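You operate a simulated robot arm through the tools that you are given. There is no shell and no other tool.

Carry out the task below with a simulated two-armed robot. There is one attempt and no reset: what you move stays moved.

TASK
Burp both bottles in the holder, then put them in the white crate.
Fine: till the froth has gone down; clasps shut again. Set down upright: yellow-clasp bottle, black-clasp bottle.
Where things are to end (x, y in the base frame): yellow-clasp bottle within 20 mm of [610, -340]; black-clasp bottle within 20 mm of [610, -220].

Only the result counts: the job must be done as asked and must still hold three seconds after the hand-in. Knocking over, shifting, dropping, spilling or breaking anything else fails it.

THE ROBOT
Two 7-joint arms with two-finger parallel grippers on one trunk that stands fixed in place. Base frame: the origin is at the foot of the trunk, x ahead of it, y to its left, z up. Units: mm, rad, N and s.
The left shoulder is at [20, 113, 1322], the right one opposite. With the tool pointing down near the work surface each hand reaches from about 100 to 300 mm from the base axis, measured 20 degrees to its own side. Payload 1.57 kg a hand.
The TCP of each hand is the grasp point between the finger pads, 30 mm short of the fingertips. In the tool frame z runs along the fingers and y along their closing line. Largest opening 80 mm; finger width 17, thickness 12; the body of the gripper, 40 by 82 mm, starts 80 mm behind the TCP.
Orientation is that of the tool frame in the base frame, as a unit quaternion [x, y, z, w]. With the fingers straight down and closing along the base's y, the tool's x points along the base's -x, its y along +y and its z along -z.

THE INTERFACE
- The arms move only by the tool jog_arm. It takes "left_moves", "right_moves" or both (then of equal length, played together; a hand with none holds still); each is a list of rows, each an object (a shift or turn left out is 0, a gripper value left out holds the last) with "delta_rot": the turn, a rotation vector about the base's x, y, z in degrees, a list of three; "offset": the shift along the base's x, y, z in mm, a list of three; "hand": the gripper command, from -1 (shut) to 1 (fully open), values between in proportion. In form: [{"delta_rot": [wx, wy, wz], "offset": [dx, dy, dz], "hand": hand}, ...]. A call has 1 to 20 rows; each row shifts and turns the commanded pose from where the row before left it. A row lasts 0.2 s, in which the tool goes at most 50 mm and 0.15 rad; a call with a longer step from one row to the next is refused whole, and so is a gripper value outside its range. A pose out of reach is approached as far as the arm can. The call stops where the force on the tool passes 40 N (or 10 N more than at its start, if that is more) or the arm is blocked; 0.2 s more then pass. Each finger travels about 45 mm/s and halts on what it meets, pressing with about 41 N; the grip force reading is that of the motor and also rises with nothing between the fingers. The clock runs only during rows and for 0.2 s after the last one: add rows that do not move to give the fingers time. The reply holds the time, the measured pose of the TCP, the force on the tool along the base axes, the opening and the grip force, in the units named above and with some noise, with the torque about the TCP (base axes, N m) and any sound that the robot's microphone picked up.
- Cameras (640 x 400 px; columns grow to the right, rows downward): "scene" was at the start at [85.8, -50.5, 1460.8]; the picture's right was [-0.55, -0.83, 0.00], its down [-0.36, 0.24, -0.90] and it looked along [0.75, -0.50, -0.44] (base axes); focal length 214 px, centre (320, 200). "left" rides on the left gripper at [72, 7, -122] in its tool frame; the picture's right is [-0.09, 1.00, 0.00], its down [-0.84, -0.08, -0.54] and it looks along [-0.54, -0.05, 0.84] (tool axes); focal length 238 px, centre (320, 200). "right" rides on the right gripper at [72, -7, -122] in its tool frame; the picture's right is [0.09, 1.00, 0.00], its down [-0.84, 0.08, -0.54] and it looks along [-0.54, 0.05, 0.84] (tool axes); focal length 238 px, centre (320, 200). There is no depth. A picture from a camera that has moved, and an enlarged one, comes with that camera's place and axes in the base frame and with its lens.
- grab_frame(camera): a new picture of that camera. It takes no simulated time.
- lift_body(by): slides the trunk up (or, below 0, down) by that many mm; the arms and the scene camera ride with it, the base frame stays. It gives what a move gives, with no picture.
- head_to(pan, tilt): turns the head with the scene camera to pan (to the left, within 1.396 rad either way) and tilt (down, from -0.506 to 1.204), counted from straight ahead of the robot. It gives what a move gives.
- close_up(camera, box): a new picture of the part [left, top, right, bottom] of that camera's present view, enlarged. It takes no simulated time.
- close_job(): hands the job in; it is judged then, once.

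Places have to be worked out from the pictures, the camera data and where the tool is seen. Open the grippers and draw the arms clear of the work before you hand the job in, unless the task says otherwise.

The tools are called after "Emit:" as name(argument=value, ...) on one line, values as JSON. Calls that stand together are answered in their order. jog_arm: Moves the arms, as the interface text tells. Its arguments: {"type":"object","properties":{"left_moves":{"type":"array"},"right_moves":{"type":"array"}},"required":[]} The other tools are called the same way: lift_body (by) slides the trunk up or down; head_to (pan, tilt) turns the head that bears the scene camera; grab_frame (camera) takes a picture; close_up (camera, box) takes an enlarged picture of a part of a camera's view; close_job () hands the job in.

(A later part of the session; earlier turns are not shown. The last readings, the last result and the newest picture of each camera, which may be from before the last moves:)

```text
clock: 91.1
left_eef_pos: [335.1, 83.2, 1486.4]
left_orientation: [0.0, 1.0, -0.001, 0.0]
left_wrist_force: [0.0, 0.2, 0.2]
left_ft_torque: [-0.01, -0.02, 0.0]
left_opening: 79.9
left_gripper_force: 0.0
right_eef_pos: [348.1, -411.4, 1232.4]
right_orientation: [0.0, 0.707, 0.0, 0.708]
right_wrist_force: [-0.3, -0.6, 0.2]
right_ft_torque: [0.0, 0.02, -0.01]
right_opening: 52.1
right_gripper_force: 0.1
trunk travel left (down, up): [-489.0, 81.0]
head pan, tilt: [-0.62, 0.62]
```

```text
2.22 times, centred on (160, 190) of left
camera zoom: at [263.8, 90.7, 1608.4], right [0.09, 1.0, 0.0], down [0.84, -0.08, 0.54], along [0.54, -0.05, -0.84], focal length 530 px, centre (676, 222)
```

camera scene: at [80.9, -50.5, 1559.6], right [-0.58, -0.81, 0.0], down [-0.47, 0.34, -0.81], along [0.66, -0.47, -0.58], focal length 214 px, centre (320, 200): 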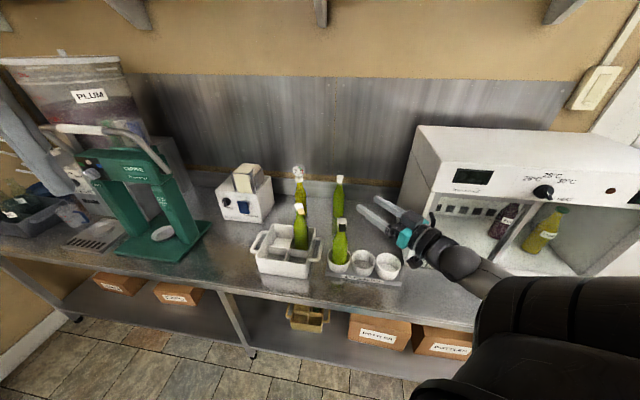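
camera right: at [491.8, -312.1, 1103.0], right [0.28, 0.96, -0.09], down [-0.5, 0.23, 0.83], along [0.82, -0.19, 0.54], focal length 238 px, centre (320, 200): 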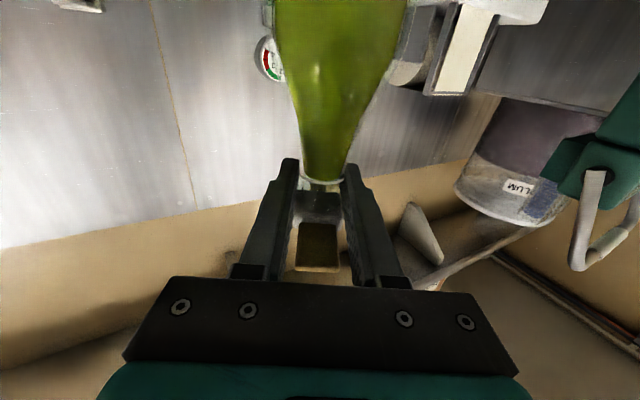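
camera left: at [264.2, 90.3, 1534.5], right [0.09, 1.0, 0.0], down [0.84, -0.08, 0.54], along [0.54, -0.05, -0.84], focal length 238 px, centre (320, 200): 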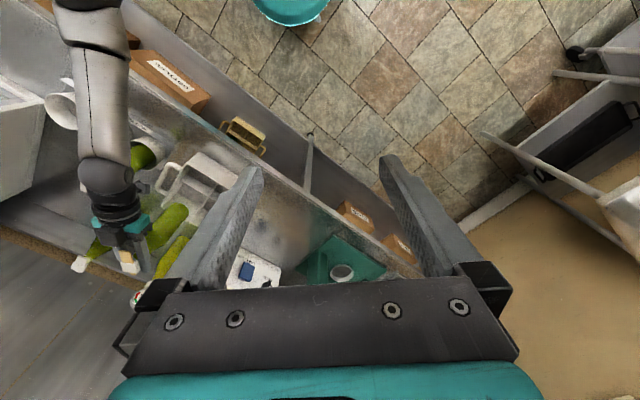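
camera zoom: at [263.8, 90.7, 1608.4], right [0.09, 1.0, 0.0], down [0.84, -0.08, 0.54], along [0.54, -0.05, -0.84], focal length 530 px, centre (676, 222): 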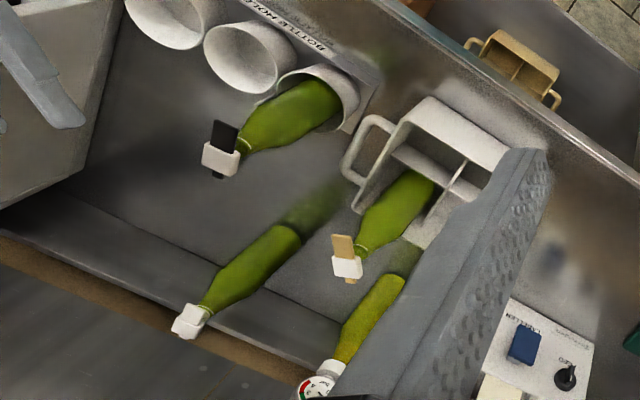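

Both clasps are shut, froth gone, yellow upright at about (611,-338). The black bottle's axis is at (462,-409). I lower the trunk so the hand is at neck height in front of it.

Emit:
lift_body(by=-149)

Emit:
close_up(camera="right", box=[200, 0, 440, 240])

Emit:
grab_frame(camera="scene")

```text
clock: 92.8
left_eef_pos: [335.3, 83.9, 1337.1]
left_orientation: [0.0, 1.0, 0.0, -0.001]
left_wrist_force: [-0.3, 0.0, -0.1]
left_ft_torque: [0.01, 0.01, 0.03]
left_opening: 79.9
left_gripper_force: 0.0
right_eef_pos: [349.1, -410.3, 1084.1]
right_orientation: [-0.001, 0.705, 0.0, 0.709]
right_wrist_force: [-0.2, -0.3, 0.4]
right_ft_torque: [-0.04, 0.03, -0.01]
right_opening: 52.2
right_gripper_force: 0.1
trunk travel left (down, up): [-340.0, 230.0]
head pan, tilt: [-0.62, 0.62]
```

```text
1.67 times, centred on (320, 120) of right
camera zoom: at [226.1, -416.8, 1010.3], right [0.0, 1.0, -0.09], down [-0.55, 0.08, 0.83], along [0.84, 0.05, 0.54], focal length 397 px, centre (320, 333)
```

zoom: 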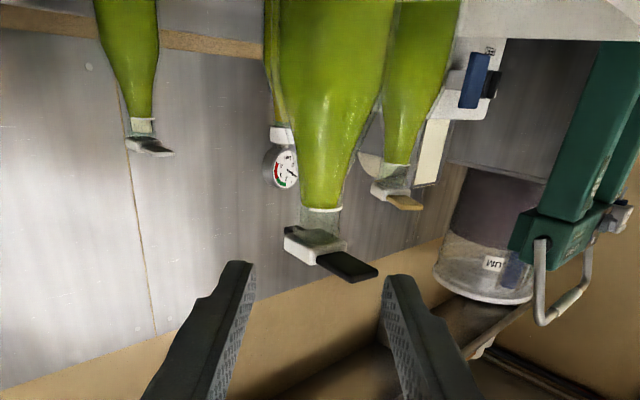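

```text
taken
camera scene: at [80.8, -50.4, 1410.7], right [-0.58, -0.81, 0.0], down [-0.47, 0.34, -0.81], along [0.66, -0.47, -0.58], focal length 214 px, centre (320, 200)
```

scene: 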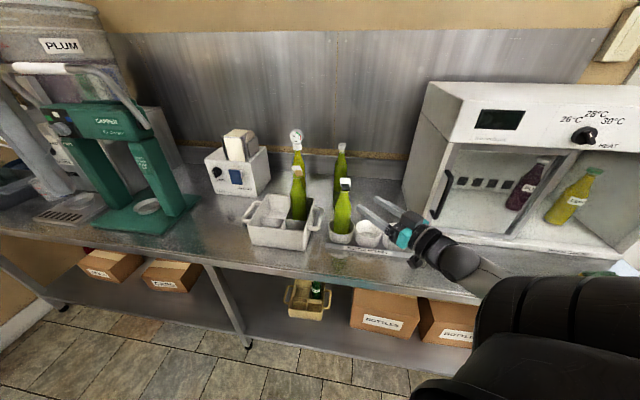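

Aligned: neck centred between the fingers and the tab will pass above them. I lower 3 mm and advance around the neck.

Emit:
jog_arm(right_moves=[{"offset": [10, 0, -3]}, {"offset": [20, 0, 0]}, {"offset": [20, 0.5, 0]}, {"offset": [20, 0.5, 0]}, {"offset": [20, 0, 0]}, {"offset": [12, 0, 0]}, {}])

Emit:
close_up(camera="right", box=[220, 20, 420, 260])

Emit:
close_up(camera="scene", box=[310, 160, 390, 240])

```text
clock: 94.4
left_eef_pos: [334.2, 84.2, 1336.9]
left_orientation: [0.0, 1.0, -0.002, 0.0]
left_wrist_force: [0.1, -0.1, -0.8]
left_ft_torque: [0.0, 0.03, 0.04]
left_opening: 79.9
left_gripper_force: 0.0
right_eef_pos: [451.7, -409.1, 1079.8]
right_orientation: [0.0, 0.706, 0.0, 0.708]
right_wrist_force: [0.8, -0.3, -0.1]
right_ft_torque: [0.0, 0.02, 0.03]
right_opening: 52.2
right_gripper_force: 0.1
trunk travel left (down, up): [-340.0, 230.0]
head pan, tilt: [-0.62, 0.62]
```

```text
1.67 times, centred on (320, 140) of right
camera zoom: at [328.9, -416.7, 1008.0], right [0.0, 1.0, -0.09], down [-0.55, 0.08, 0.83], along [0.84, 0.05, 0.54], focal length 397 px, centre (320, 300)
```

zoom: 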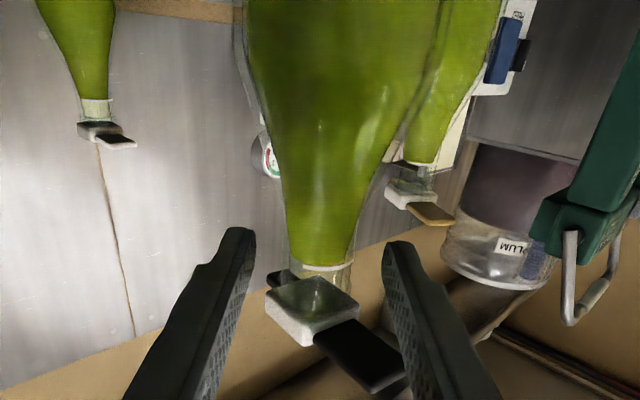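

```text
5.00 times, centred on (350, 200) of scene
camera zoom: at [80.8, -50.5, 1410.6], right [-0.58, -0.81, 0.0], down [-0.47, 0.34, -0.81], along [0.66, -0.47, -0.58], focal length 1072 px, centre (170, 200)
```

zoom: 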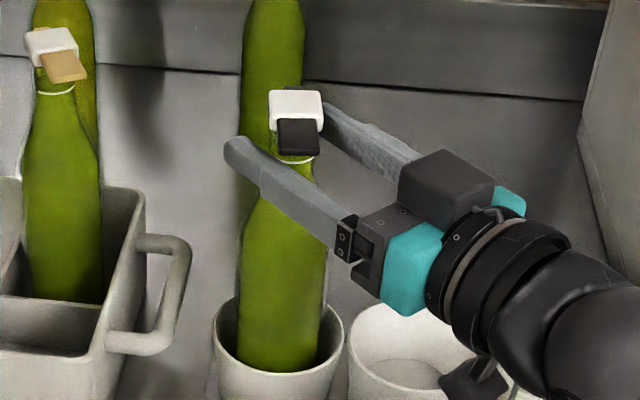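

Emit:
jog_arm(right_moves=[{"offset": [5, 1, 0]}, {"offset": [5, 1, 0]}, {"hand": -1}, {}, {}, {}])

Emit:
close_up(camera="right", box=[220, 20, 420, 260])

Emit:
close_up(camera="scene", box=[310, 160, 390, 240])

```text
clock: 95.8
left_eef_pos: [335.7, 84.4, 1337.2]
left_orientation: [0.0, 1.0, 0.0, 0.0]
left_wrist_force: [-0.2, 0.2, 0.3]
left_ft_torque: [0.0, 0.0, 0.02]
left_opening: 79.8
left_gripper_force: 0.0
right_eef_pos: [461.9, -407.4, 1078.8]
right_orientation: [0.0, 0.706, 0.0, 0.708]
right_wrist_force: [0.0, -1.9, 0.0]
right_ft_torque: [-0.44, -0.02, -0.05]
right_opening: 27.0
right_gripper_force: 37.1
trunk travel left (down, up): [-340.0, 230.0]
head pan, tilt: [-0.62, 0.62]
```

```text
1.67 times, centred on (320, 140) of right
camera zoom: at [339.0, -414.3, 1006.9], right [0.0, 1.0, -0.09], down [-0.55, 0.08, 0.83], along [0.84, 0.05, 0.54], focal length 397 px, centre (320, 300)
```

zoom: 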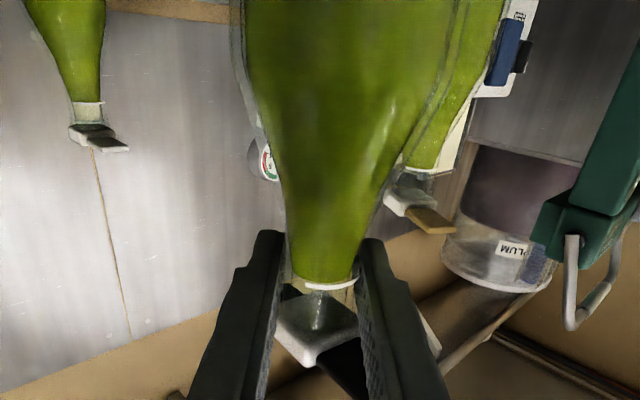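

```text
5.00 times, centred on (350, 200) of scene
camera zoom: at [80.9, -50.9, 1410.6], right [-0.58, -0.81, 0.0], down [-0.47, 0.34, -0.81], along [0.66, -0.47, -0.58], focal length 1072 px, centre (170, 200)
```

zoom: 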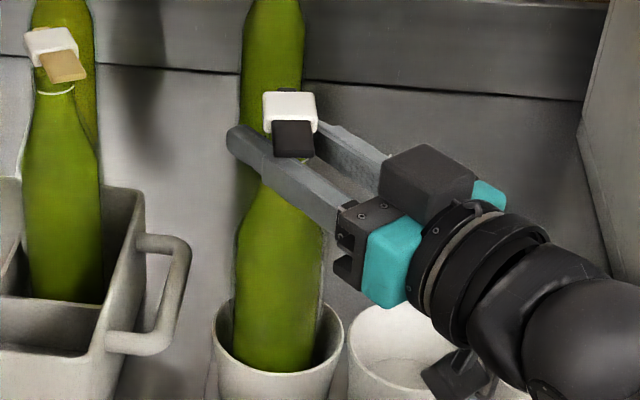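

Gripped the black neck firmly. I lift it straight up with the trunk, first a little to check the hold.

Emit:
lift_body(by=25)

Emit:
close_up(camera="scene", box=[310, 150, 410, 270])

```text
clock: 96.5
left_eef_pos: [337.0, 84.6, 1362.0]
left_orientation: [0.0, 1.0, -0.001, -0.001]
left_wrist_force: [0.7, -0.4, -0.6]
left_ft_torque: [-0.01, 0.02, -0.04]
left_opening: 80.1
left_gripper_force: 0.1
right_eef_pos: [461.1, -408.6, 1104.0]
right_orientation: [0.001, 0.706, 0.001, 0.708]
right_wrist_force: [-0.1, -1.1, -5.1]
right_ft_torque: [-0.38, 0.03, -0.14]
right_opening: 26.7
right_gripper_force: 38.4
trunk travel left (down, up): [-365.0, 205.0]
head pan, tilt: [-0.62, 0.62]
```

```text
3.33 times, centred on (360, 210) of scene
camera zoom: at [81.5, -51.0, 1435.6], right [-0.58, -0.81, 0.0], down [-0.47, 0.34, -0.81], along [0.66, -0.47, -0.58], focal length 715 px, centre (187, 167)
```

zoom: 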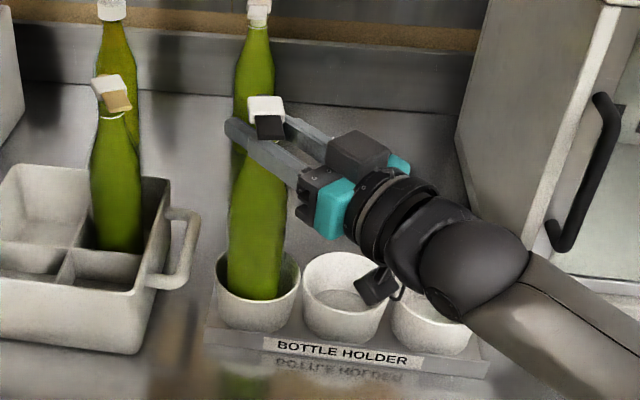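

The bottle rises cleanly with the hand. I lift the remaining ~200 mm so its base clears everything, including the yellow bottle.

Emit:
lift_body(by=203)

Emit:
grab_frame(camera="scene")

```text
clock: 98.7
left_eef_pos: [335.3, 83.2, 1564.9]
left_orientation: [0.0, 1.0, 0.0, 0.0]
left_wrist_force: [-0.4, -0.6, 0.2]
left_ft_torque: [0.01, -0.03, -0.01]
left_opening: 80.0
left_gripper_force: 0.1
right_eef_pos: [461.9, -407.1, 1306.5]
right_orientation: [-0.001, 0.706, 0.001, 0.709]
right_wrist_force: [-0.4, -0.5, -6.0]
right_ft_torque: [0.02, -0.01, 0.0]
right_opening: 25.7
right_gripper_force: 36.2
trunk travel left (down, up): [-568.0, 2.0]
head pan, tilt: [-0.62, 0.62]
```

```text
taken
camera scene: at [81.4, -51.0, 1638.5], right [-0.58, -0.81, 0.0], down [-0.47, 0.34, -0.81], along [0.66, -0.47, -0.58], focal length 214 px, centre (320, 200)
```

scene: 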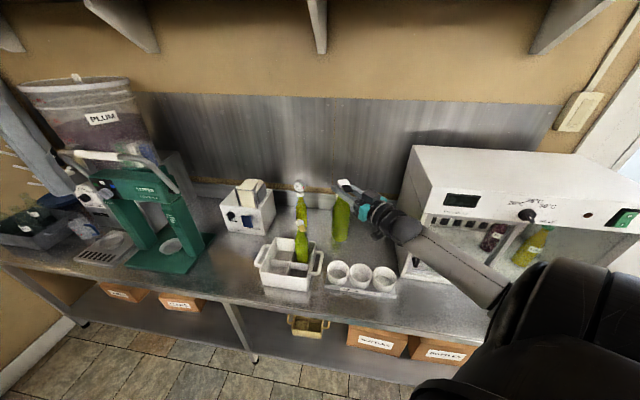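

The opening fell slightly (27.0→25.7), so I check whether the neck is slipping in the fingers.

Emit:
close_up(camera="right", box=[220, 20, 420, 260])

Emit:
close_up(camera="scene", box=[320, 160, 400, 260])

```text
1.67 times, centred on (320, 140) of right
camera zoom: at [339.4, -414.0, 1234.5], right [0.0, 1.0, -0.09], down [-0.54, 0.08, 0.84], along [0.84, 0.05, 0.54], focal length 397 px, centre (320, 300)
```

zoom: 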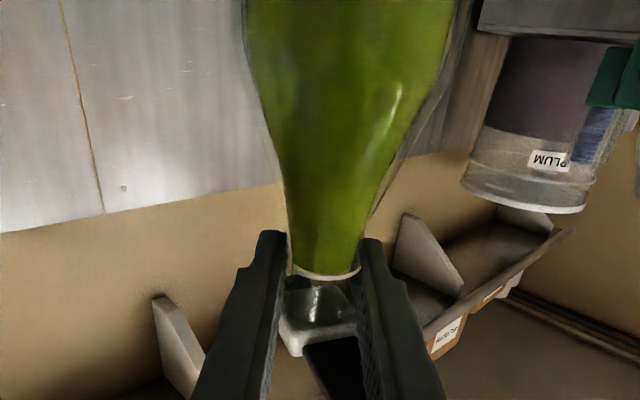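

```text
4.00 times, centred on (360, 210) of scene
camera zoom: at [81.4, -51.0, 1638.5], right [-0.58, -0.81, 0.0], down [-0.47, 0.34, -0.81], along [0.66, -0.47, -0.58], focal length 858 px, centre (160, 160)
```

zoom: 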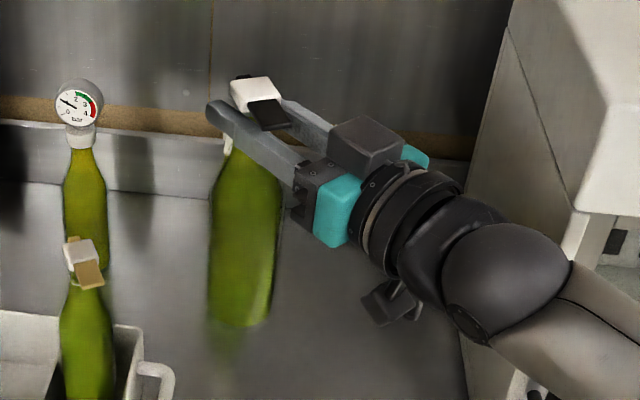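

Emit:
jog_arm(right_moves=[{}, {}])

Emit:
close_up(camera="right", box=[220, 20, 420, 260])

```text
clock: 99.3
left_eef_pos: [335.0, 84.3, 1564.4]
left_orientation: [0.0, 1.0, 0.0, 0.0]
left_wrist_force: [0.1, -0.5, 0.5]
left_ft_torque: [-0.01, -0.05, 0.0]
left_opening: 80.0
left_gripper_force: 0.1
right_eef_pos: [462.9, -408.0, 1306.8]
right_orientation: [0.0, 0.706, 0.0, 0.709]
right_wrist_force: [0.1, -0.7, -5.0]
right_ft_torque: [0.01, 0.01, 0.0]
right_opening: 25.5
right_gripper_force: 36.9
trunk travel left (down, up): [-568.0, 2.0]
head pan, tilt: [-0.62, 0.62]
```

```text
1.67 times, centred on (320, 140) of right
camera zoom: at [339.3, -414.0, 1234.6], right [0.0, 1.0, -0.09], down [-0.54, 0.08, 0.83], along [0.84, 0.05, 0.54], focal length 397 px, centre (320, 300)
```

zoom: 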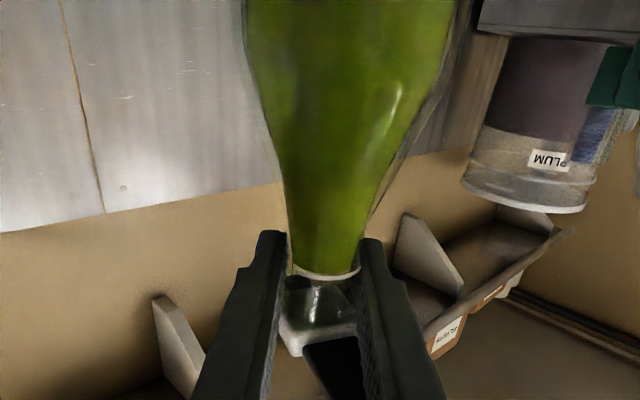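

The hold is stable (25.5 mm) with a slight lean of about 3°. I correct the lean with a small roll and carry the bottle toward the front-left cell, keeping wide of the yellow bottle.

Emit:
jog_arm(right_moves=[{"offset": [4, 10, 0], "delta_rot": [-1.4, 0, 0]}, {"offset": [4, 14, 0], "delta_rot": [-1.4, 0, 0]}, {"offset": [4, 15, 0]}, {"offset": [4, 15, 0]}, {"offset": [5, 15, 0]}, {"offset": [5, 15, 0]}, {"offset": [7, 15, 0]}, {"offset": [10, 14, 0]}, {"offset": [13, 13, 0]}, {"offset": [13, 13, 0]}, {"offset": [13, 13, 0]}, {"offset": [13, 13, 0]}, {"offset": [13, 10, 0]}, {"offset": [13, 7, 0]}, {"offset": [13, 4, 0]}, {"offset": [13, 1, 0]}, {}])

Emit:
grab_frame(camera="scene")

Emit:
grab_frame(camera="right")

```text
clock: 102.9
left_eef_pos: [336.0, 84.2, 1564.7]
left_orientation: [0.0, 1.0, 0.001, 0.0]
left_wrist_force: [-0.9, -0.4, -0.7]
left_ft_torque: [-0.01, 0.02, -0.01]
left_opening: 80.1
left_gripper_force: 0.1
right_eef_pos: [609.0, -220.4, 1306.7]
right_orientation: [-0.017, 0.706, -0.017, 0.708]
right_wrist_force: [-0.8, -0.1, -7.0]
right_ft_torque: [0.01, 0.01, 0.02]
right_opening: 25.5
right_gripper_force: 37.1
trunk travel left (down, up): [-568.0, 2.0]
head pan, tilt: [-0.62, 0.62]
```

```text
taken
camera scene: at [81.2, -50.8, 1638.6], right [-0.58, -0.81, 0.0], down [-0.47, 0.34, -0.81], along [0.66, -0.47, -0.58], focal length 214 px, centre (320, 200)
```

scene: 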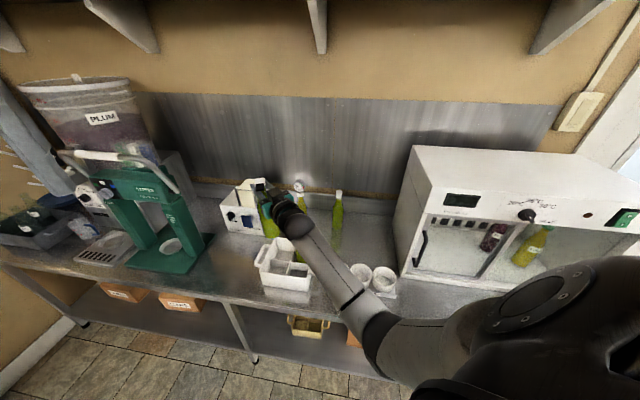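

```text
taken
camera right: at [485.8, -230.2, 1234.1], right [0.0, 0.99, -0.14], down [-0.54, 0.12, 0.83], along [0.84, 0.08, 0.54], focal length 238 px, centre (320, 200)
```

right: 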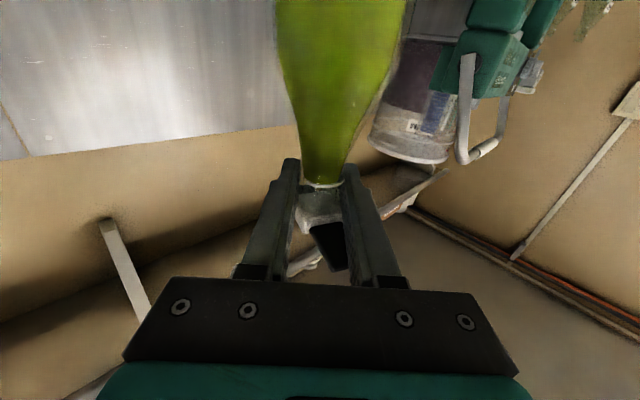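

At (609,-220) with good tracking. I lower the trunk 130 mm and check alignment over the front-left cell.

Emit:
lift_body(by=-130)

Emit:
close_up(camera="scene", box=[220, 150, 340, 290])

Emit:
close_up(camera="left", box=[80, 120, 280, 300])

Emit:
close_up(camera="scene", box=[250, 160, 300, 210])

```text
clock: 104.5
left_eef_pos: [335.7, 83.2, 1435.9]
left_orientation: [0.0, 1.0, 0.0, 0.0]
left_wrist_force: [-0.4, -0.4, -0.2]
left_ft_torque: [-0.03, -0.04, -0.01]
left_opening: 80.1
left_gripper_force: 0.0
right_eef_pos: [609.0, -220.8, 1176.7]
right_orientation: [-0.016, 0.706, -0.017, 0.708]
right_wrist_force: [0.3, -0.4, -6.0]
right_ft_torque: [0.0, 0.01, 0.0]
right_opening: 25.7
right_gripper_force: 37.1
trunk travel left (down, up): [-438.0, 132.0]
head pan, tilt: [-0.62, 0.62]
```

```text
2.86 times, centred on (280, 220) of scene
camera zoom: at [81.3, -50.7, 1508.6], right [-0.58, -0.81, 0.0], down [-0.47, 0.34, -0.81], along [0.66, -0.47, -0.58], focal length 613 px, centre (434, 143)
```

zoom: 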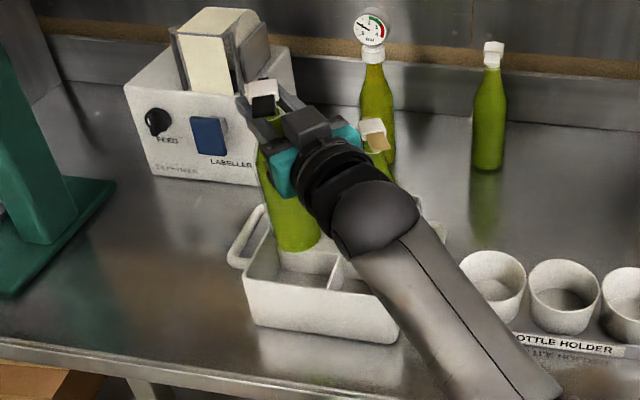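

```text
2.22 times, centred on (180, 210) of left
camera zoom: at [264.2, 90.4, 1557.4], right [0.09, 1.0, 0.0], down [0.84, -0.08, 0.54], along [0.54, -0.05, -0.84], focal length 530 px, centre (631, 178)
```

zoom: 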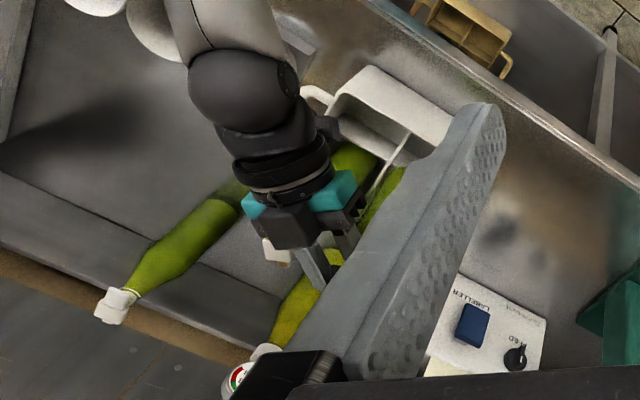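

```text
8.00 times, centred on (275, 185) of scene
camera zoom: at [81.3, -50.7, 1508.6], right [-0.58, -0.81, 0.0], down [-0.47, 0.34, -0.81], along [0.66, -0.47, -0.58], focal length 1716 px, centre (680, 320)
```

zoom: 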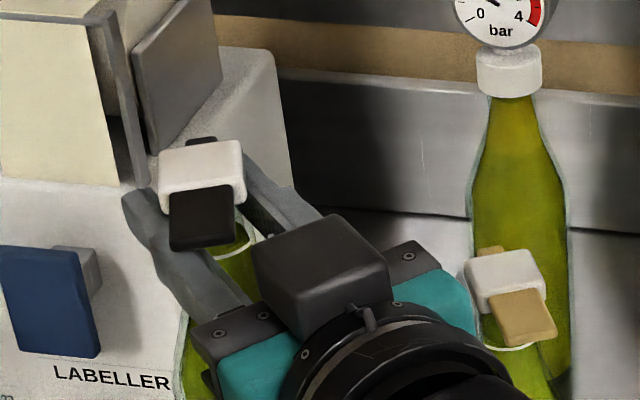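

The base projects onto (609,-220), over the front-left cell. I lower another 55 mm into the cell mouth and re-check.

Emit:
lift_body(by=-55)

Emit:
close_up(camera="scene", box=[220, 150, 340, 270])

```text
clock: 105.5
left_eef_pos: [334.9, 83.8, 1379.0]
left_orientation: [0.0, 1.0, 0.0, 0.0]
left_wrist_force: [0.1, -0.3, 0.9]
left_ft_torque: [0.0, -0.01, 0.01]
left_opening: 80.0
left_gripper_force: 0.1
right_eef_pos: [608.7, -219.5, 1122.5]
right_orientation: [-0.017, 0.706, -0.017, 0.708]
right_wrist_force: [0.4, 0.1, -4.9]
right_ft_torque: [0.01, 0.03, 0.0]
right_opening: 25.3
right_gripper_force: 36.5
trunk travel left (down, up): [-383.0, 187.0]
head pan, tilt: [-0.62, 0.62]
```

```text
3.33 times, centred on (280, 210) of scene
camera zoom: at [81.3, -50.7, 1453.6], right [-0.58, -0.81, 0.0], down [-0.47, 0.34, -0.81], along [0.66, -0.47, -0.58], focal length 715 px, centre (453, 167)
```

zoom: 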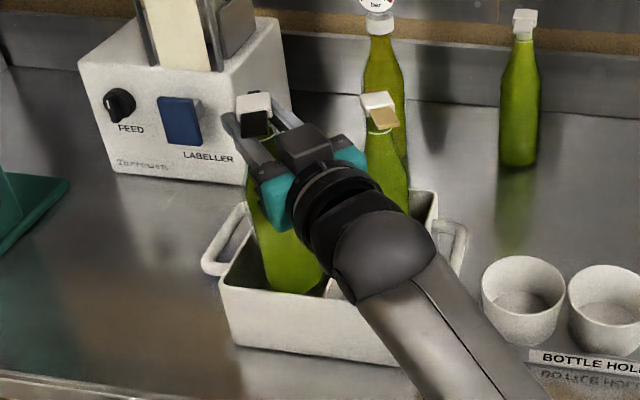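

It is entering the front-left cell cleanly. I lower 25 mm more by trunk and then finish in small arm steps.

Emit:
lift_body(by=-25)

Emit:
jog_arm(right_moves=[{"offset": [0, 0, -3]}, {"offset": [0, 0, -3]}, {}])

Emit:
close_up(camera="scene", box=[220, 140, 340, 260])

```text
clock: 106.2
left_eef_pos: [335.3, 84.0, 1354.3]
left_orientation: [0.001, 1.0, 0.0, 0.0]
left_wrist_force: [0.1, -0.4, 0.4]
left_ft_torque: [-0.01, -0.01, 0.04]
left_opening: 79.9
left_gripper_force: 0.0
right_eef_pos: [607.9, -219.3, 1097.6]
right_orientation: [-0.017, 0.706, -0.016, 0.708]
right_wrist_force: [0.1, -0.5, -5.4]
right_ft_torque: [0.04, 0.01, 0.0]
right_opening: 25.6
right_gripper_force: 36.8
trunk travel left (down, up): [-358.0, 212.0]
head pan, tilt: [-0.62, 0.62]
```

```text
clock: 107.0
left_eef_pos: [335.8, 83.5, 1354.5]
left_orientation: [-0.001, 1.0, 0.0, 0.0]
left_wrist_force: [0.4, 0.4, 0.0]
left_ft_torque: [0.01, -0.01, 0.02]
left_opening: 80.1
left_gripper_force: 0.1
right_eef_pos: [608.0, -220.9, 1091.3]
right_orientation: [-0.018, 0.706, -0.018, 0.708]
right_wrist_force: [0.0, 0.2, -5.3]
right_ft_torque: [0.05, 0.02, -0.02]
right_opening: 25.7
right_gripper_force: 36.5
trunk travel left (down, up): [-358.0, 212.0]
head pan, tilt: [-0.62, 0.62]
```

```text
3.33 times, centred on (280, 200) of scene
camera zoom: at [81.4, -50.7, 1428.6], right [-0.58, -0.81, 0.0], down [-0.47, 0.34, -0.81], along [0.66, -0.47, -0.58], focal length 715 px, centre (453, 200)
```

zoom: 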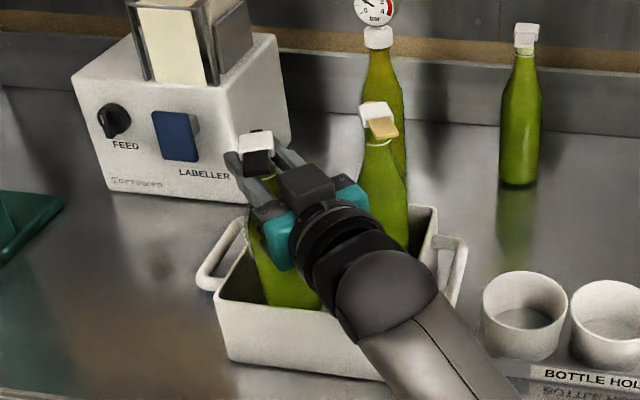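

Emit:
jog_arm(right_moves=[{"offset": [0, 0, -2]}, {"offset": [0, 0, -2]}, {}])

```text
clock: 107.8
left_eef_pos: [334.9, 83.2, 1355.6]
left_orientation: [0.001, 1.0, 0.0, 0.0]
left_wrist_force: [0.2, -0.5, 0.1]
left_ft_torque: [-0.03, 0.04, 0.01]
left_opening: 80.1
left_gripper_force: 0.0
right_eef_pos: [607.7, -220.6, 1085.8]
right_orientation: [-0.018, 0.706, -0.017, 0.708]
right_wrist_force: [-0.7, 0.6, -5.4]
right_ft_torque: [0.02, 0.01, -0.01]
right_opening: 25.3
right_gripper_force: 37.1
trunk travel left (down, up): [-358.0, 212.0]
head pan, tilt: [-0.62, 0.62]
```

Emit:
jog_arm(right_moves=[{"offset": [0, 0, -1.5]}, {"offset": [0, 0, -1.5]}, {}])

```text
clock: 108.6
left_eef_pos: [335.3, 83.1, 1355.4]
left_orientation: [0.0, 1.0, 0.0, 0.001]
left_wrist_force: [0.0, 0.3, -0.1]
left_ft_torque: [0.03, -0.01, -0.05]
left_opening: 80.1
left_gripper_force: 0.0
right_eef_pos: [607.8, -222.0, 1083.0]
right_orientation: [-0.018, 0.706, -0.017, 0.708]
right_wrist_force: [1.1, 0.5, -6.5]
right_ft_torque: [0.06, 0.04, 0.01]
right_opening: 25.3
right_gripper_force: 36.9
trunk travel left (down, up): [-358.0, 212.0]
head pan, tilt: [-0.62, 0.62]
```

Emit:
jog_arm(right_moves=[{"offset": [0, 0, -1.5]}, {"offset": [0, 0, -1.5]}, {}])

```text
clock: 109.4
left_eef_pos: [335.6, 83.1, 1355.8]
left_orientation: [0.001, 1.0, 0.0, 0.0]
left_wrist_force: [0.3, -0.1, 0.3]
left_ft_torque: [-0.03, 0.0, 0.01]
left_opening: 80.0
left_gripper_force: 0.1
right_eef_pos: [608.4, -220.3, 1081.6]
right_orientation: [-0.017, 0.705, -0.018, 0.709]
right_wrist_force: [-0.2, 0.5, -1.6]
right_ft_torque: [-0.05, 0.05, -0.01]
right_opening: 25.6
right_gripper_force: 36.5
trunk travel left (down, up): [-358.0, 212.0]
head pan, tilt: [-0.62, 0.62]
```

Contact — the hand now carries only ~1.6 N. I lower half a millimetre more and open the fingers.

Emit:
jog_arm(right_moves=[{"offset": [0, 0, -0.7]}, {"hand": -0.25}, {"hand": 0.3}, {}, {}])

Emit:
close_up(camera="right", box=[220, 20, 420, 260])

Emit:
close_up(camera="scene", box=[220, 140, 340, 260])

```text
clock: 110.6
left_eef_pos: [336.2, 83.9, 1354.9]
left_orientation: [0.001, 1.0, 0.0, 0.0]
left_wrist_force: [0.4, 0.2, -0.4]
left_ft_torque: [0.01, 0.02, 0.06]
left_opening: 80.1
left_gripper_force: 0.1
right_eef_pos: [607.8, -219.2, 1080.1]
right_orientation: [-0.018, 0.705, -0.017, 0.708]
right_wrist_force: [-0.4, -0.1, -0.8]
right_ft_torque: [0.0, 0.0, 0.01]
right_opening: 52.0
right_gripper_force: 0.1
trunk travel left (down, up): [-358.0, 212.0]
head pan, tilt: [-0.62, 0.62]
```

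```text
1.67 times, centred on (320, 140) of right
camera zoom: at [485.1, -230.2, 1007.2], right [0.0, 0.99, -0.14], down [-0.55, 0.12, 0.83], along [0.84, 0.08, 0.54], focal length 397 px, centre (320, 300)
```

zoom: 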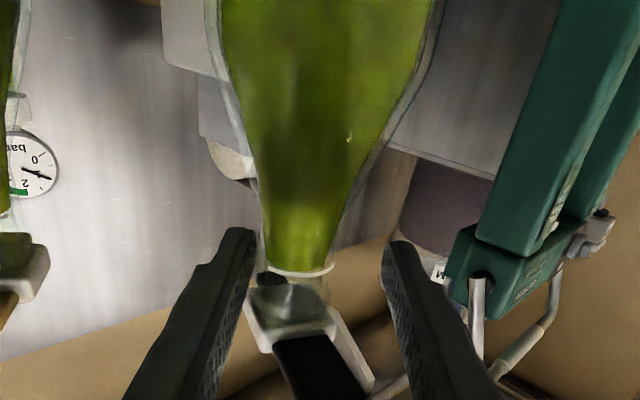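

```text
3.33 times, centred on (280, 200) of scene
camera zoom: at [80.9, -50.5, 1428.6], right [-0.58, -0.81, 0.0], down [-0.47, 0.34, -0.81], along [0.66, -0.47, -0.58], focal length 715 px, centre (453, 200)
```

zoom: 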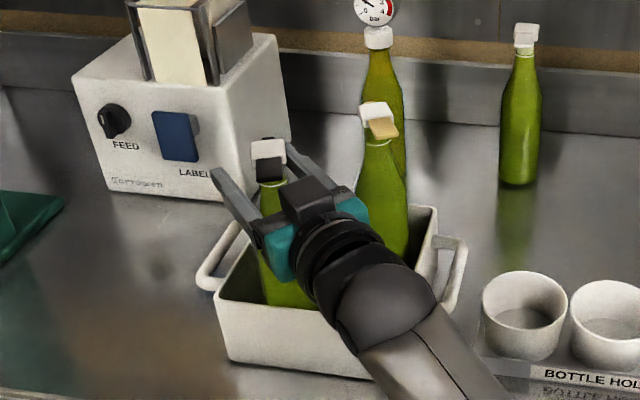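

The bottle stands on its own; its neck sits ~9 mm toward the right finger, so I shift the hand 8 mm to centre it and then retreat straight back.

Emit:
jog_arm(right_moves=[{"offset": [0, -4, 0]}, {"offset": [0, -4, 0]}, {"offset": [-10, 0, 0]}, {"offset": [-15, 0, 0]}, {"offset": [-20, 0, 0]}, {"offset": [-20, 0, 0]}, {"offset": [-20, 0, 0]}, {}])

Emit:
close_up(camera="scene", box=[220, 140, 340, 260])

Emit:
close_up(camera="right", box=[160, 0, 480, 260])

```text
clock: 112.4
left_eef_pos: [335.6, 82.9, 1355.9]
left_orientation: [-0.001, 1.0, 0.0, 0.001]
left_wrist_force: [-0.8, -0.1, 0.2]
left_ft_torque: [0.0, -0.03, -0.02]
left_opening: 79.7
left_gripper_force: 0.0
right_eef_pos: [522.4, -230.0, 1079.9]
right_orientation: [-0.017, 0.705, -0.017, 0.708]
right_wrist_force: [0.0, -0.9, -0.1]
right_ft_torque: [0.01, 0.0, 0.01]
right_opening: 51.9
right_gripper_force: 0.1
trunk travel left (down, up): [-358.0, 212.0]
head pan, tilt: [-0.62, 0.62]
```

```text
3.33 times, centred on (280, 200) of scene
camera zoom: at [81.1, -50.5, 1428.6], right [-0.58, -0.81, 0.0], down [-0.47, 0.34, -0.81], along [0.66, -0.47, -0.58], focal length 715 px, centre (453, 200)
```

zoom: 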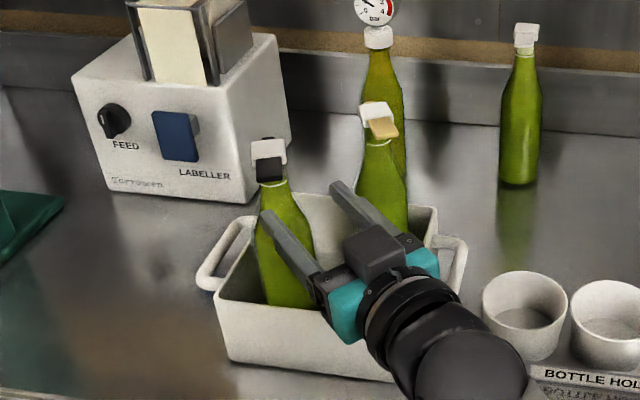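

```text
1.54 times, centred on (320, 130) of right
camera zoom: at [400.6, -239.9, 1007.2], right [0.0, 0.99, -0.14], down [-0.55, 0.12, 0.83], along [0.84, 0.08, 0.54], focal length 367 px, centre (320, 308)
```

zoom: 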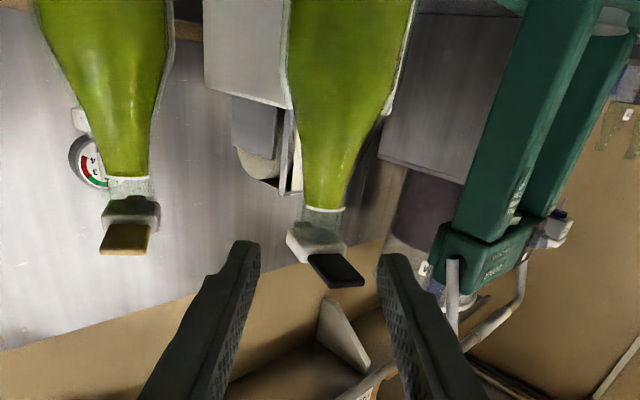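

Both bottles stand free in the crate. I raise the trunk 150 mm and inspect from above.

Emit:
lift_body(by=150)

Emit:
jog_arm(right_moves=[{"offset": [-20, -10, 0]}, {"offset": [-20, -15, 0]}, {"offset": [-20, -20, 0]}, {"offset": [-20, -20, 0]}, {"offset": [-20, -20, 0]}, {"offset": [-20, -20, 0]}, {"offset": [-20, -20, 0]}, {"offset": [-20, -20, 0]}, {}])

Emit:
grab_frame(camera="scene")

Emit:
close_up(camera="scene", box=[235, 170, 335, 290])

```text
clock: 114.1
left_eef_pos: [335.2, 84.2, 1505.1]
left_orientation: [0.0, 1.0, 0.0, 0.0]
left_wrist_force: [-0.3, 0.5, 0.6]
left_ft_torque: [0.0, 0.0, 0.04]
left_opening: 80.4
left_gripper_force: 0.1
right_eef_pos: [522.9, -229.9, 1229.8]
right_orientation: [-0.019, 0.705, -0.017, 0.708]
right_wrist_force: [-1.5, 0.4, -0.7]
right_ft_torque: [-0.01, 0.01, 0.02]
right_opening: 52.1
right_gripper_force: 0.0
trunk travel left (down, up): [-508.0, 62.0]
head pan, tilt: [-0.62, 0.62]
```

```text
clock: 116.1
left_eef_pos: [336.7, 82.9, 1505.3]
left_orientation: [0.0, 1.0, 0.001, 0.0]
left_wrist_force: [0.6, 0.4, -0.9]
left_ft_torque: [-0.01, 0.03, 0.0]
left_opening: 80.2
left_gripper_force: 0.0
right_eef_pos: [364.4, -376.2, 1230.4]
right_orientation: [-0.018, 0.705, -0.018, 0.709]
right_wrist_force: [-0.1, -0.5, 0.4]
right_ft_torque: [-0.03, -0.03, -0.02]
right_opening: 51.9
right_gripper_force: 0.1
trunk travel left (down, up): [-508.0, 62.0]
head pan, tilt: [-0.62, 0.62]
```

```text
taken
camera scene: at [81.3, -50.3, 1578.6], right [-0.58, -0.81, 0.0], down [-0.47, 0.34, -0.81], along [0.66, -0.47, -0.58], focal length 214 px, centre (320, 200)
```

scene: 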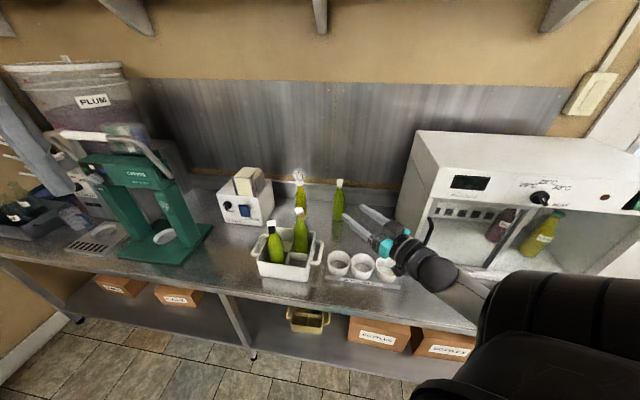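

```text
3.33 times, centred on (285, 230) of scene
camera zoom: at [81.3, -50.3, 1578.6], right [-0.58, -0.81, 0.0], down [-0.47, 0.34, -0.81], along [0.66, -0.47, -0.58], focal length 715 px, centre (437, 100)
```

zoom: 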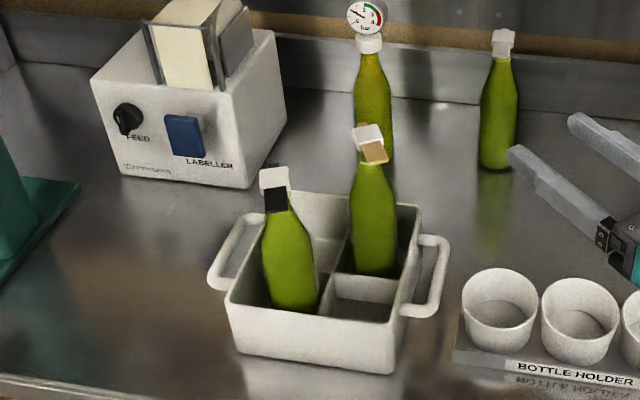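

Both bottles are in the crate in diagonal cells as asked. I take high-zoom views to measure their positions and check the clasps.

Emit:
close_up(camera="scene", box=[255, 200, 305, 270])

Emit:
close_up(camera="scene", box=[258, 212, 288, 242])

Emit:
close_up(camera="scene", box=[285, 200, 315, 230])

Emit:
grab_frame(camera="left")

Emit:
close_up(camera="left", box=[120, 160, 260, 300])

Emit:
close_up(camera="right", box=[330, 0, 490, 130])

```text
5.71 times, centred on (280, 235) of scene
camera zoom: at [81.3, -50.3, 1578.6], right [-0.58, -0.81, 0.0], down [-0.47, 0.34, -0.81], along [0.66, -0.47, -0.58], focal length 1226 px, centre (549, 0)
```

zoom: 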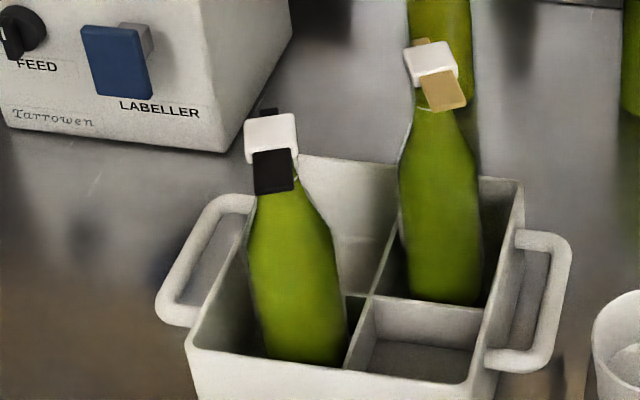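

```text
13.33 times, centred on (273, 227) of scene
camera zoom: at [81.3, -50.3, 1578.6], right [-0.58, -0.81, 0.0], down [-0.47, 0.34, -0.81], along [0.66, -0.47, -0.58], focal length 2860 px, centre (947, -160)
```

zoom: 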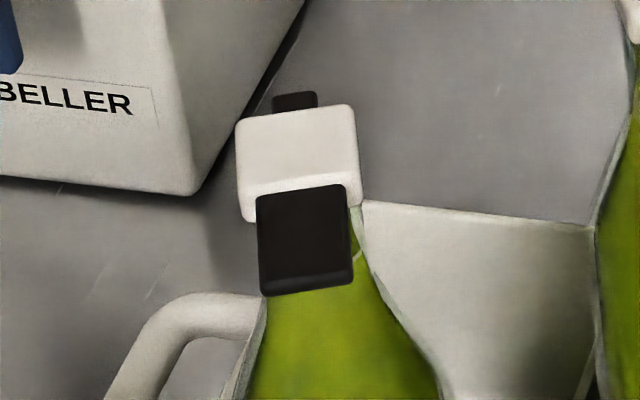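

```text
13.33 times, centred on (300, 215) of scene
camera zoom: at [81.3, -50.3, 1578.6], right [-0.58, -0.81, 0.0], down [-0.47, 0.34, -0.81], along [0.66, -0.47, -0.58], focal length 2860 px, centre (587, 0)
```

zoom: 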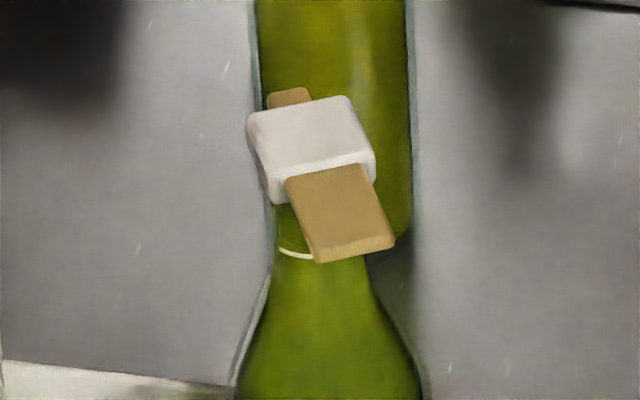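

```text
taken
camera left: at [264.1, 90.8, 1627.3], right [0.09, 1.0, 0.0], down [0.84, -0.08, 0.54], along [0.54, -0.05, -0.84], focal length 238 px, centre (320, 200)
```

left: 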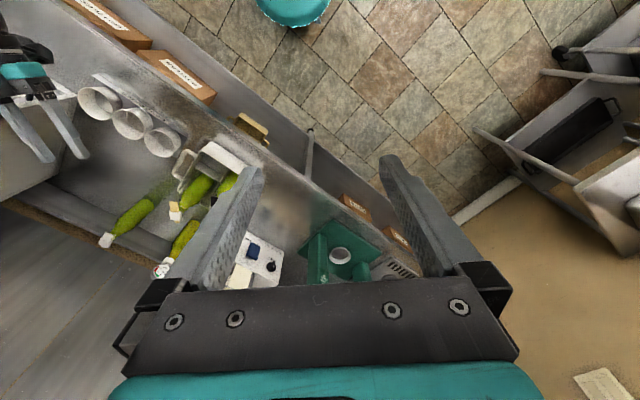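

```text
2.86 times, centred on (190, 230) of left
camera zoom: at [264.1, 90.8, 1627.3], right [0.09, 1.0, 0.0], down [0.84, -0.08, 0.54], along [0.54, -0.05, -0.84], focal length 681 px, centre (691, 114)
```

zoom: 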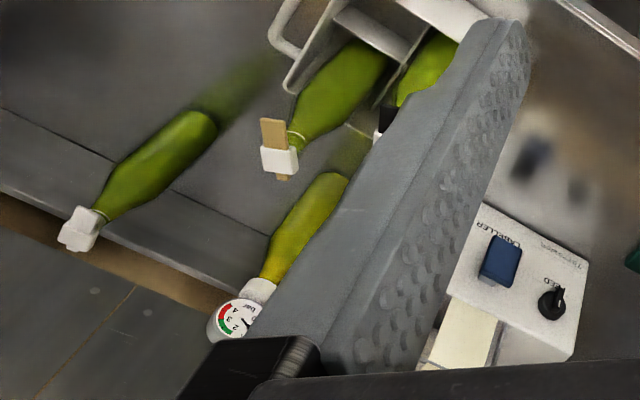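

```text
3.08 times, centred on (410, 65) of right
camera zoom: at [241.2, -385.5, 1157.1], right [0.0, 0.99, -0.14], down [-0.55, 0.12, 0.83], along [0.84, 0.08, 0.54], focal length 733 px, centre (43, 615)
```

zoom: 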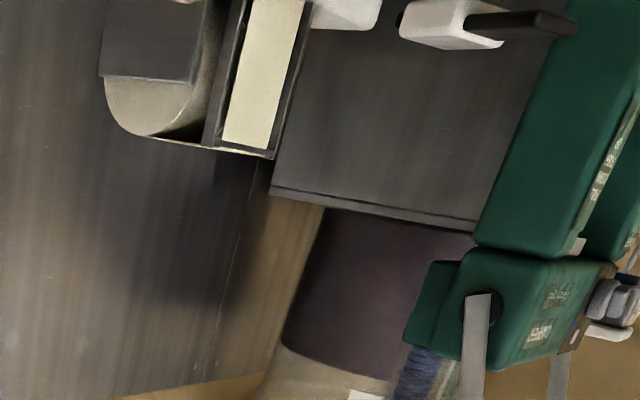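

Measured: yellow at about (611,-338), black at about (605,-228), both upright, and the crate has not moved. I bring the right camera in front of the crate for a side look at both clasps and necks.

Emit:
jog_arm(right_moves=[{"offset": [15, 15, 0]}, {"offset": [15, 20, 0]}, {"offset": [15, 20, 0]}, {"offset": [15, 20, 0]}, {"offset": [10, 20, 0]}, {"offset": [5, 15, -20]}, {"offset": [0, 0, -25]}, {"offset": [0, 0, -25]}, {"offset": [0, 0, -25]}, {"offset": [0, 0, -25]}, {}])

Emit:
grab_frame(camera="right")

```text
clock: 118.5
left_eef_pos: [336.2, 83.3, 1505.9]
left_orientation: [0.0, 1.0, 0.001, 0.0]
left_wrist_force: [-0.4, -0.2, 0.4]
left_ft_torque: [0.01, 0.0, -0.02]
left_opening: 80.1
left_gripper_force: 0.1
right_eef_pos: [437.0, -263.0, 1110.4]
right_orientation: [-0.018, 0.705, -0.017, 0.708]
right_wrist_force: [0.2, -0.5, 0.3]
right_ft_torque: [-0.01, -0.04, 0.0]
right_opening: 51.8
right_gripper_force: 0.0
trunk travel left (down, up): [-508.0, 62.0]
head pan, tilt: [-0.62, 0.62]
```

```text
taken
camera right: at [314.7, -273.2, 1038.7], right [0.0, 0.99, -0.14], down [-0.55, 0.12, 0.83], along [0.84, 0.08, 0.54], focal length 238 px, centre (320, 200)
```

right: 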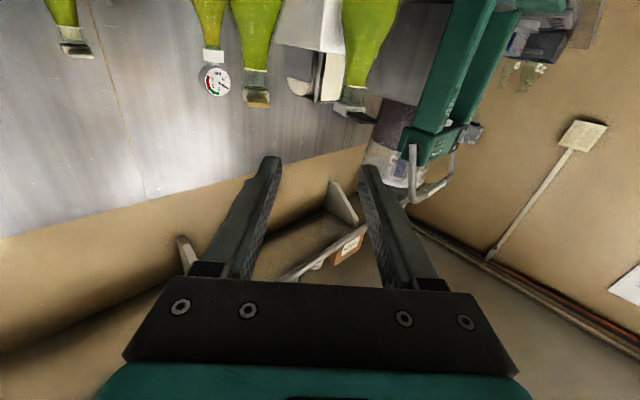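

Emit:
close_up(camera="right", box=[325, 70, 385, 130])

Emit:
close_up(camera="right", box=[225, 55, 285, 115])

Emit:
close_up(camera="right", box=[45, 10, 105, 70])

```text
6.67 times, centred on (355, 100) of right
camera zoom: at [314.7, -273.2, 1038.7], right [0.0, 0.99, -0.14], down [-0.55, 0.12, 0.83], along [0.84, 0.08, 0.54], focal length 1589 px, centre (87, 867)
```

zoom: 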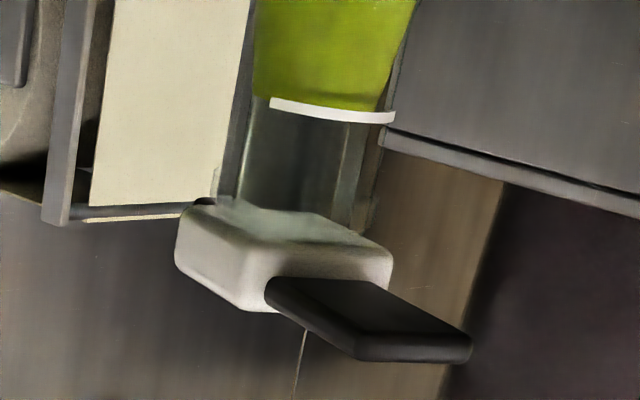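

```text
6.67 times, centred on (255, 85) of right
camera zoom: at [314.7, -273.2, 1038.7], right [0.0, 0.99, -0.14], down [-0.55, 0.12, 0.83], along [0.84, 0.08, 0.54], focal length 1589 px, centre (753, 967)
```

zoom: 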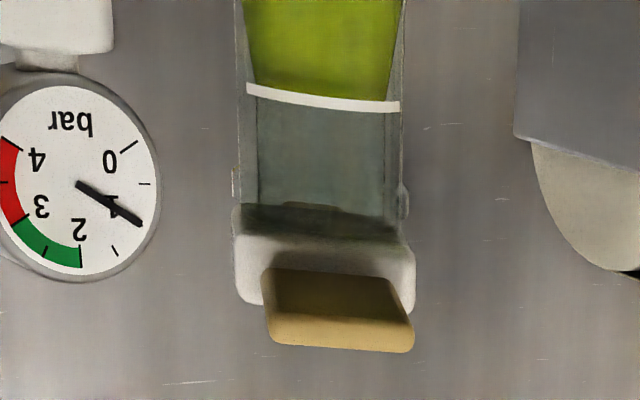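

```text
6.67 times, centred on (75, 40) of right
camera zoom: at [314.7, -273.2, 1038.7], right [0.0, 0.99, -0.14], down [-0.55, 0.12, 0.83], along [0.84, 0.08, 0.54], focal length 1589 px, centre (1953, 1267)
```

zoom: 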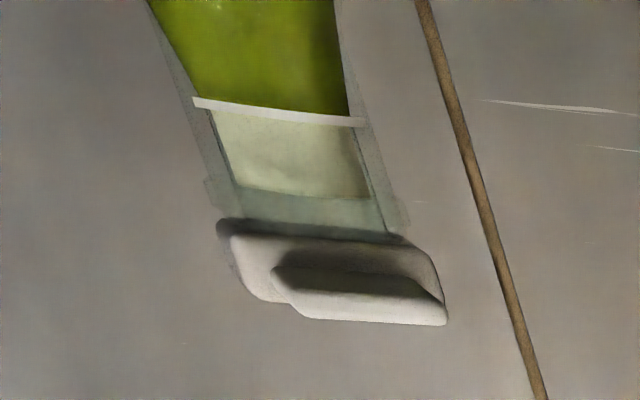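

The froth is gone in both (the untouched white-clasp bottle still shows its froth band for comparison). I raise the camera to cap height to see both caps edge-on and confirm they are level.

Emit:
jog_arm(right_moves=[{"offset": [0, 0, 20]}, {"offset": [0, 0, 20]}, {"offset": [0, 0, 19]}, {}])

Emit:
close_up(camera="right", box=[325, 20, 385, 80])

Emit:
close_up(camera="right", box=[220, 10, 280, 70])

Emit:
grab_frame(camera="right")

```text
clock: 119.5
left_eef_pos: [335.5, 83.3, 1505.6]
left_orientation: [0.0, 1.0, 0.001, 0.0]
left_wrist_force: [0.2, 0.1, 0.3]
left_ft_torque: [0.03, -0.06, 0.02]
left_opening: 79.8
left_gripper_force: 0.0
right_eef_pos: [439.2, -264.1, 1170.3]
right_orientation: [-0.017, 0.706, -0.017, 0.708]
right_wrist_force: [0.2, -0.4, 0.1]
right_ft_torque: [-0.01, 0.01, 0.0]
right_opening: 51.9
right_gripper_force: 0.0
trunk travel left (down, up): [-508.0, 62.0]
head pan, tilt: [-0.62, 0.62]
```

```text
6.67 times, centred on (355, 50) of right
camera zoom: at [316.3, -274.2, 1097.5], right [0.0, 0.99, -0.14], down [-0.55, 0.12, 0.83], along [0.84, 0.08, 0.54], focal length 1589 px, centre (87, 1200)
```

zoom: 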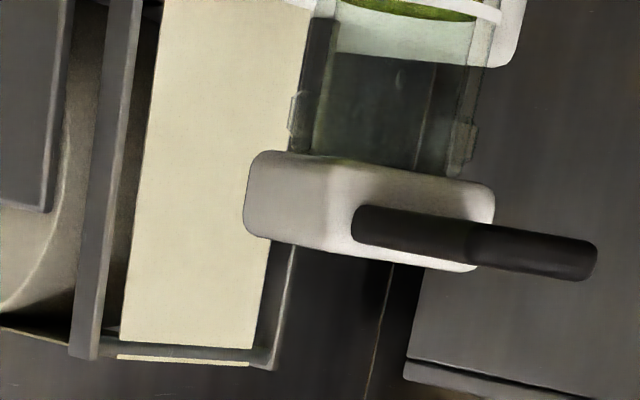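

```text
6.67 times, centred on (250, 40) of right
camera zoom: at [316.3, -274.2, 1097.5], right [0.0, 0.99, -0.14], down [-0.55, 0.12, 0.83], along [0.84, 0.08, 0.54], focal length 1589 px, centre (787, 1267)
```

zoom: 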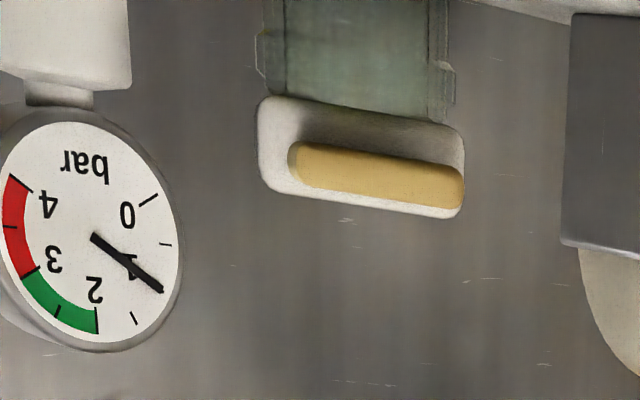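

```text
taken
camera right: at [316.3, -274.2, 1097.5], right [0.0, 0.99, -0.14], down [-0.55, 0.12, 0.83], along [0.84, 0.08, 0.54], focal length 238 px, centre (320, 200)
```

right: 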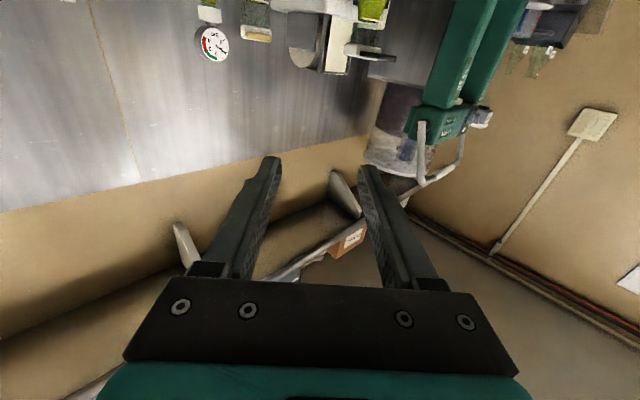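

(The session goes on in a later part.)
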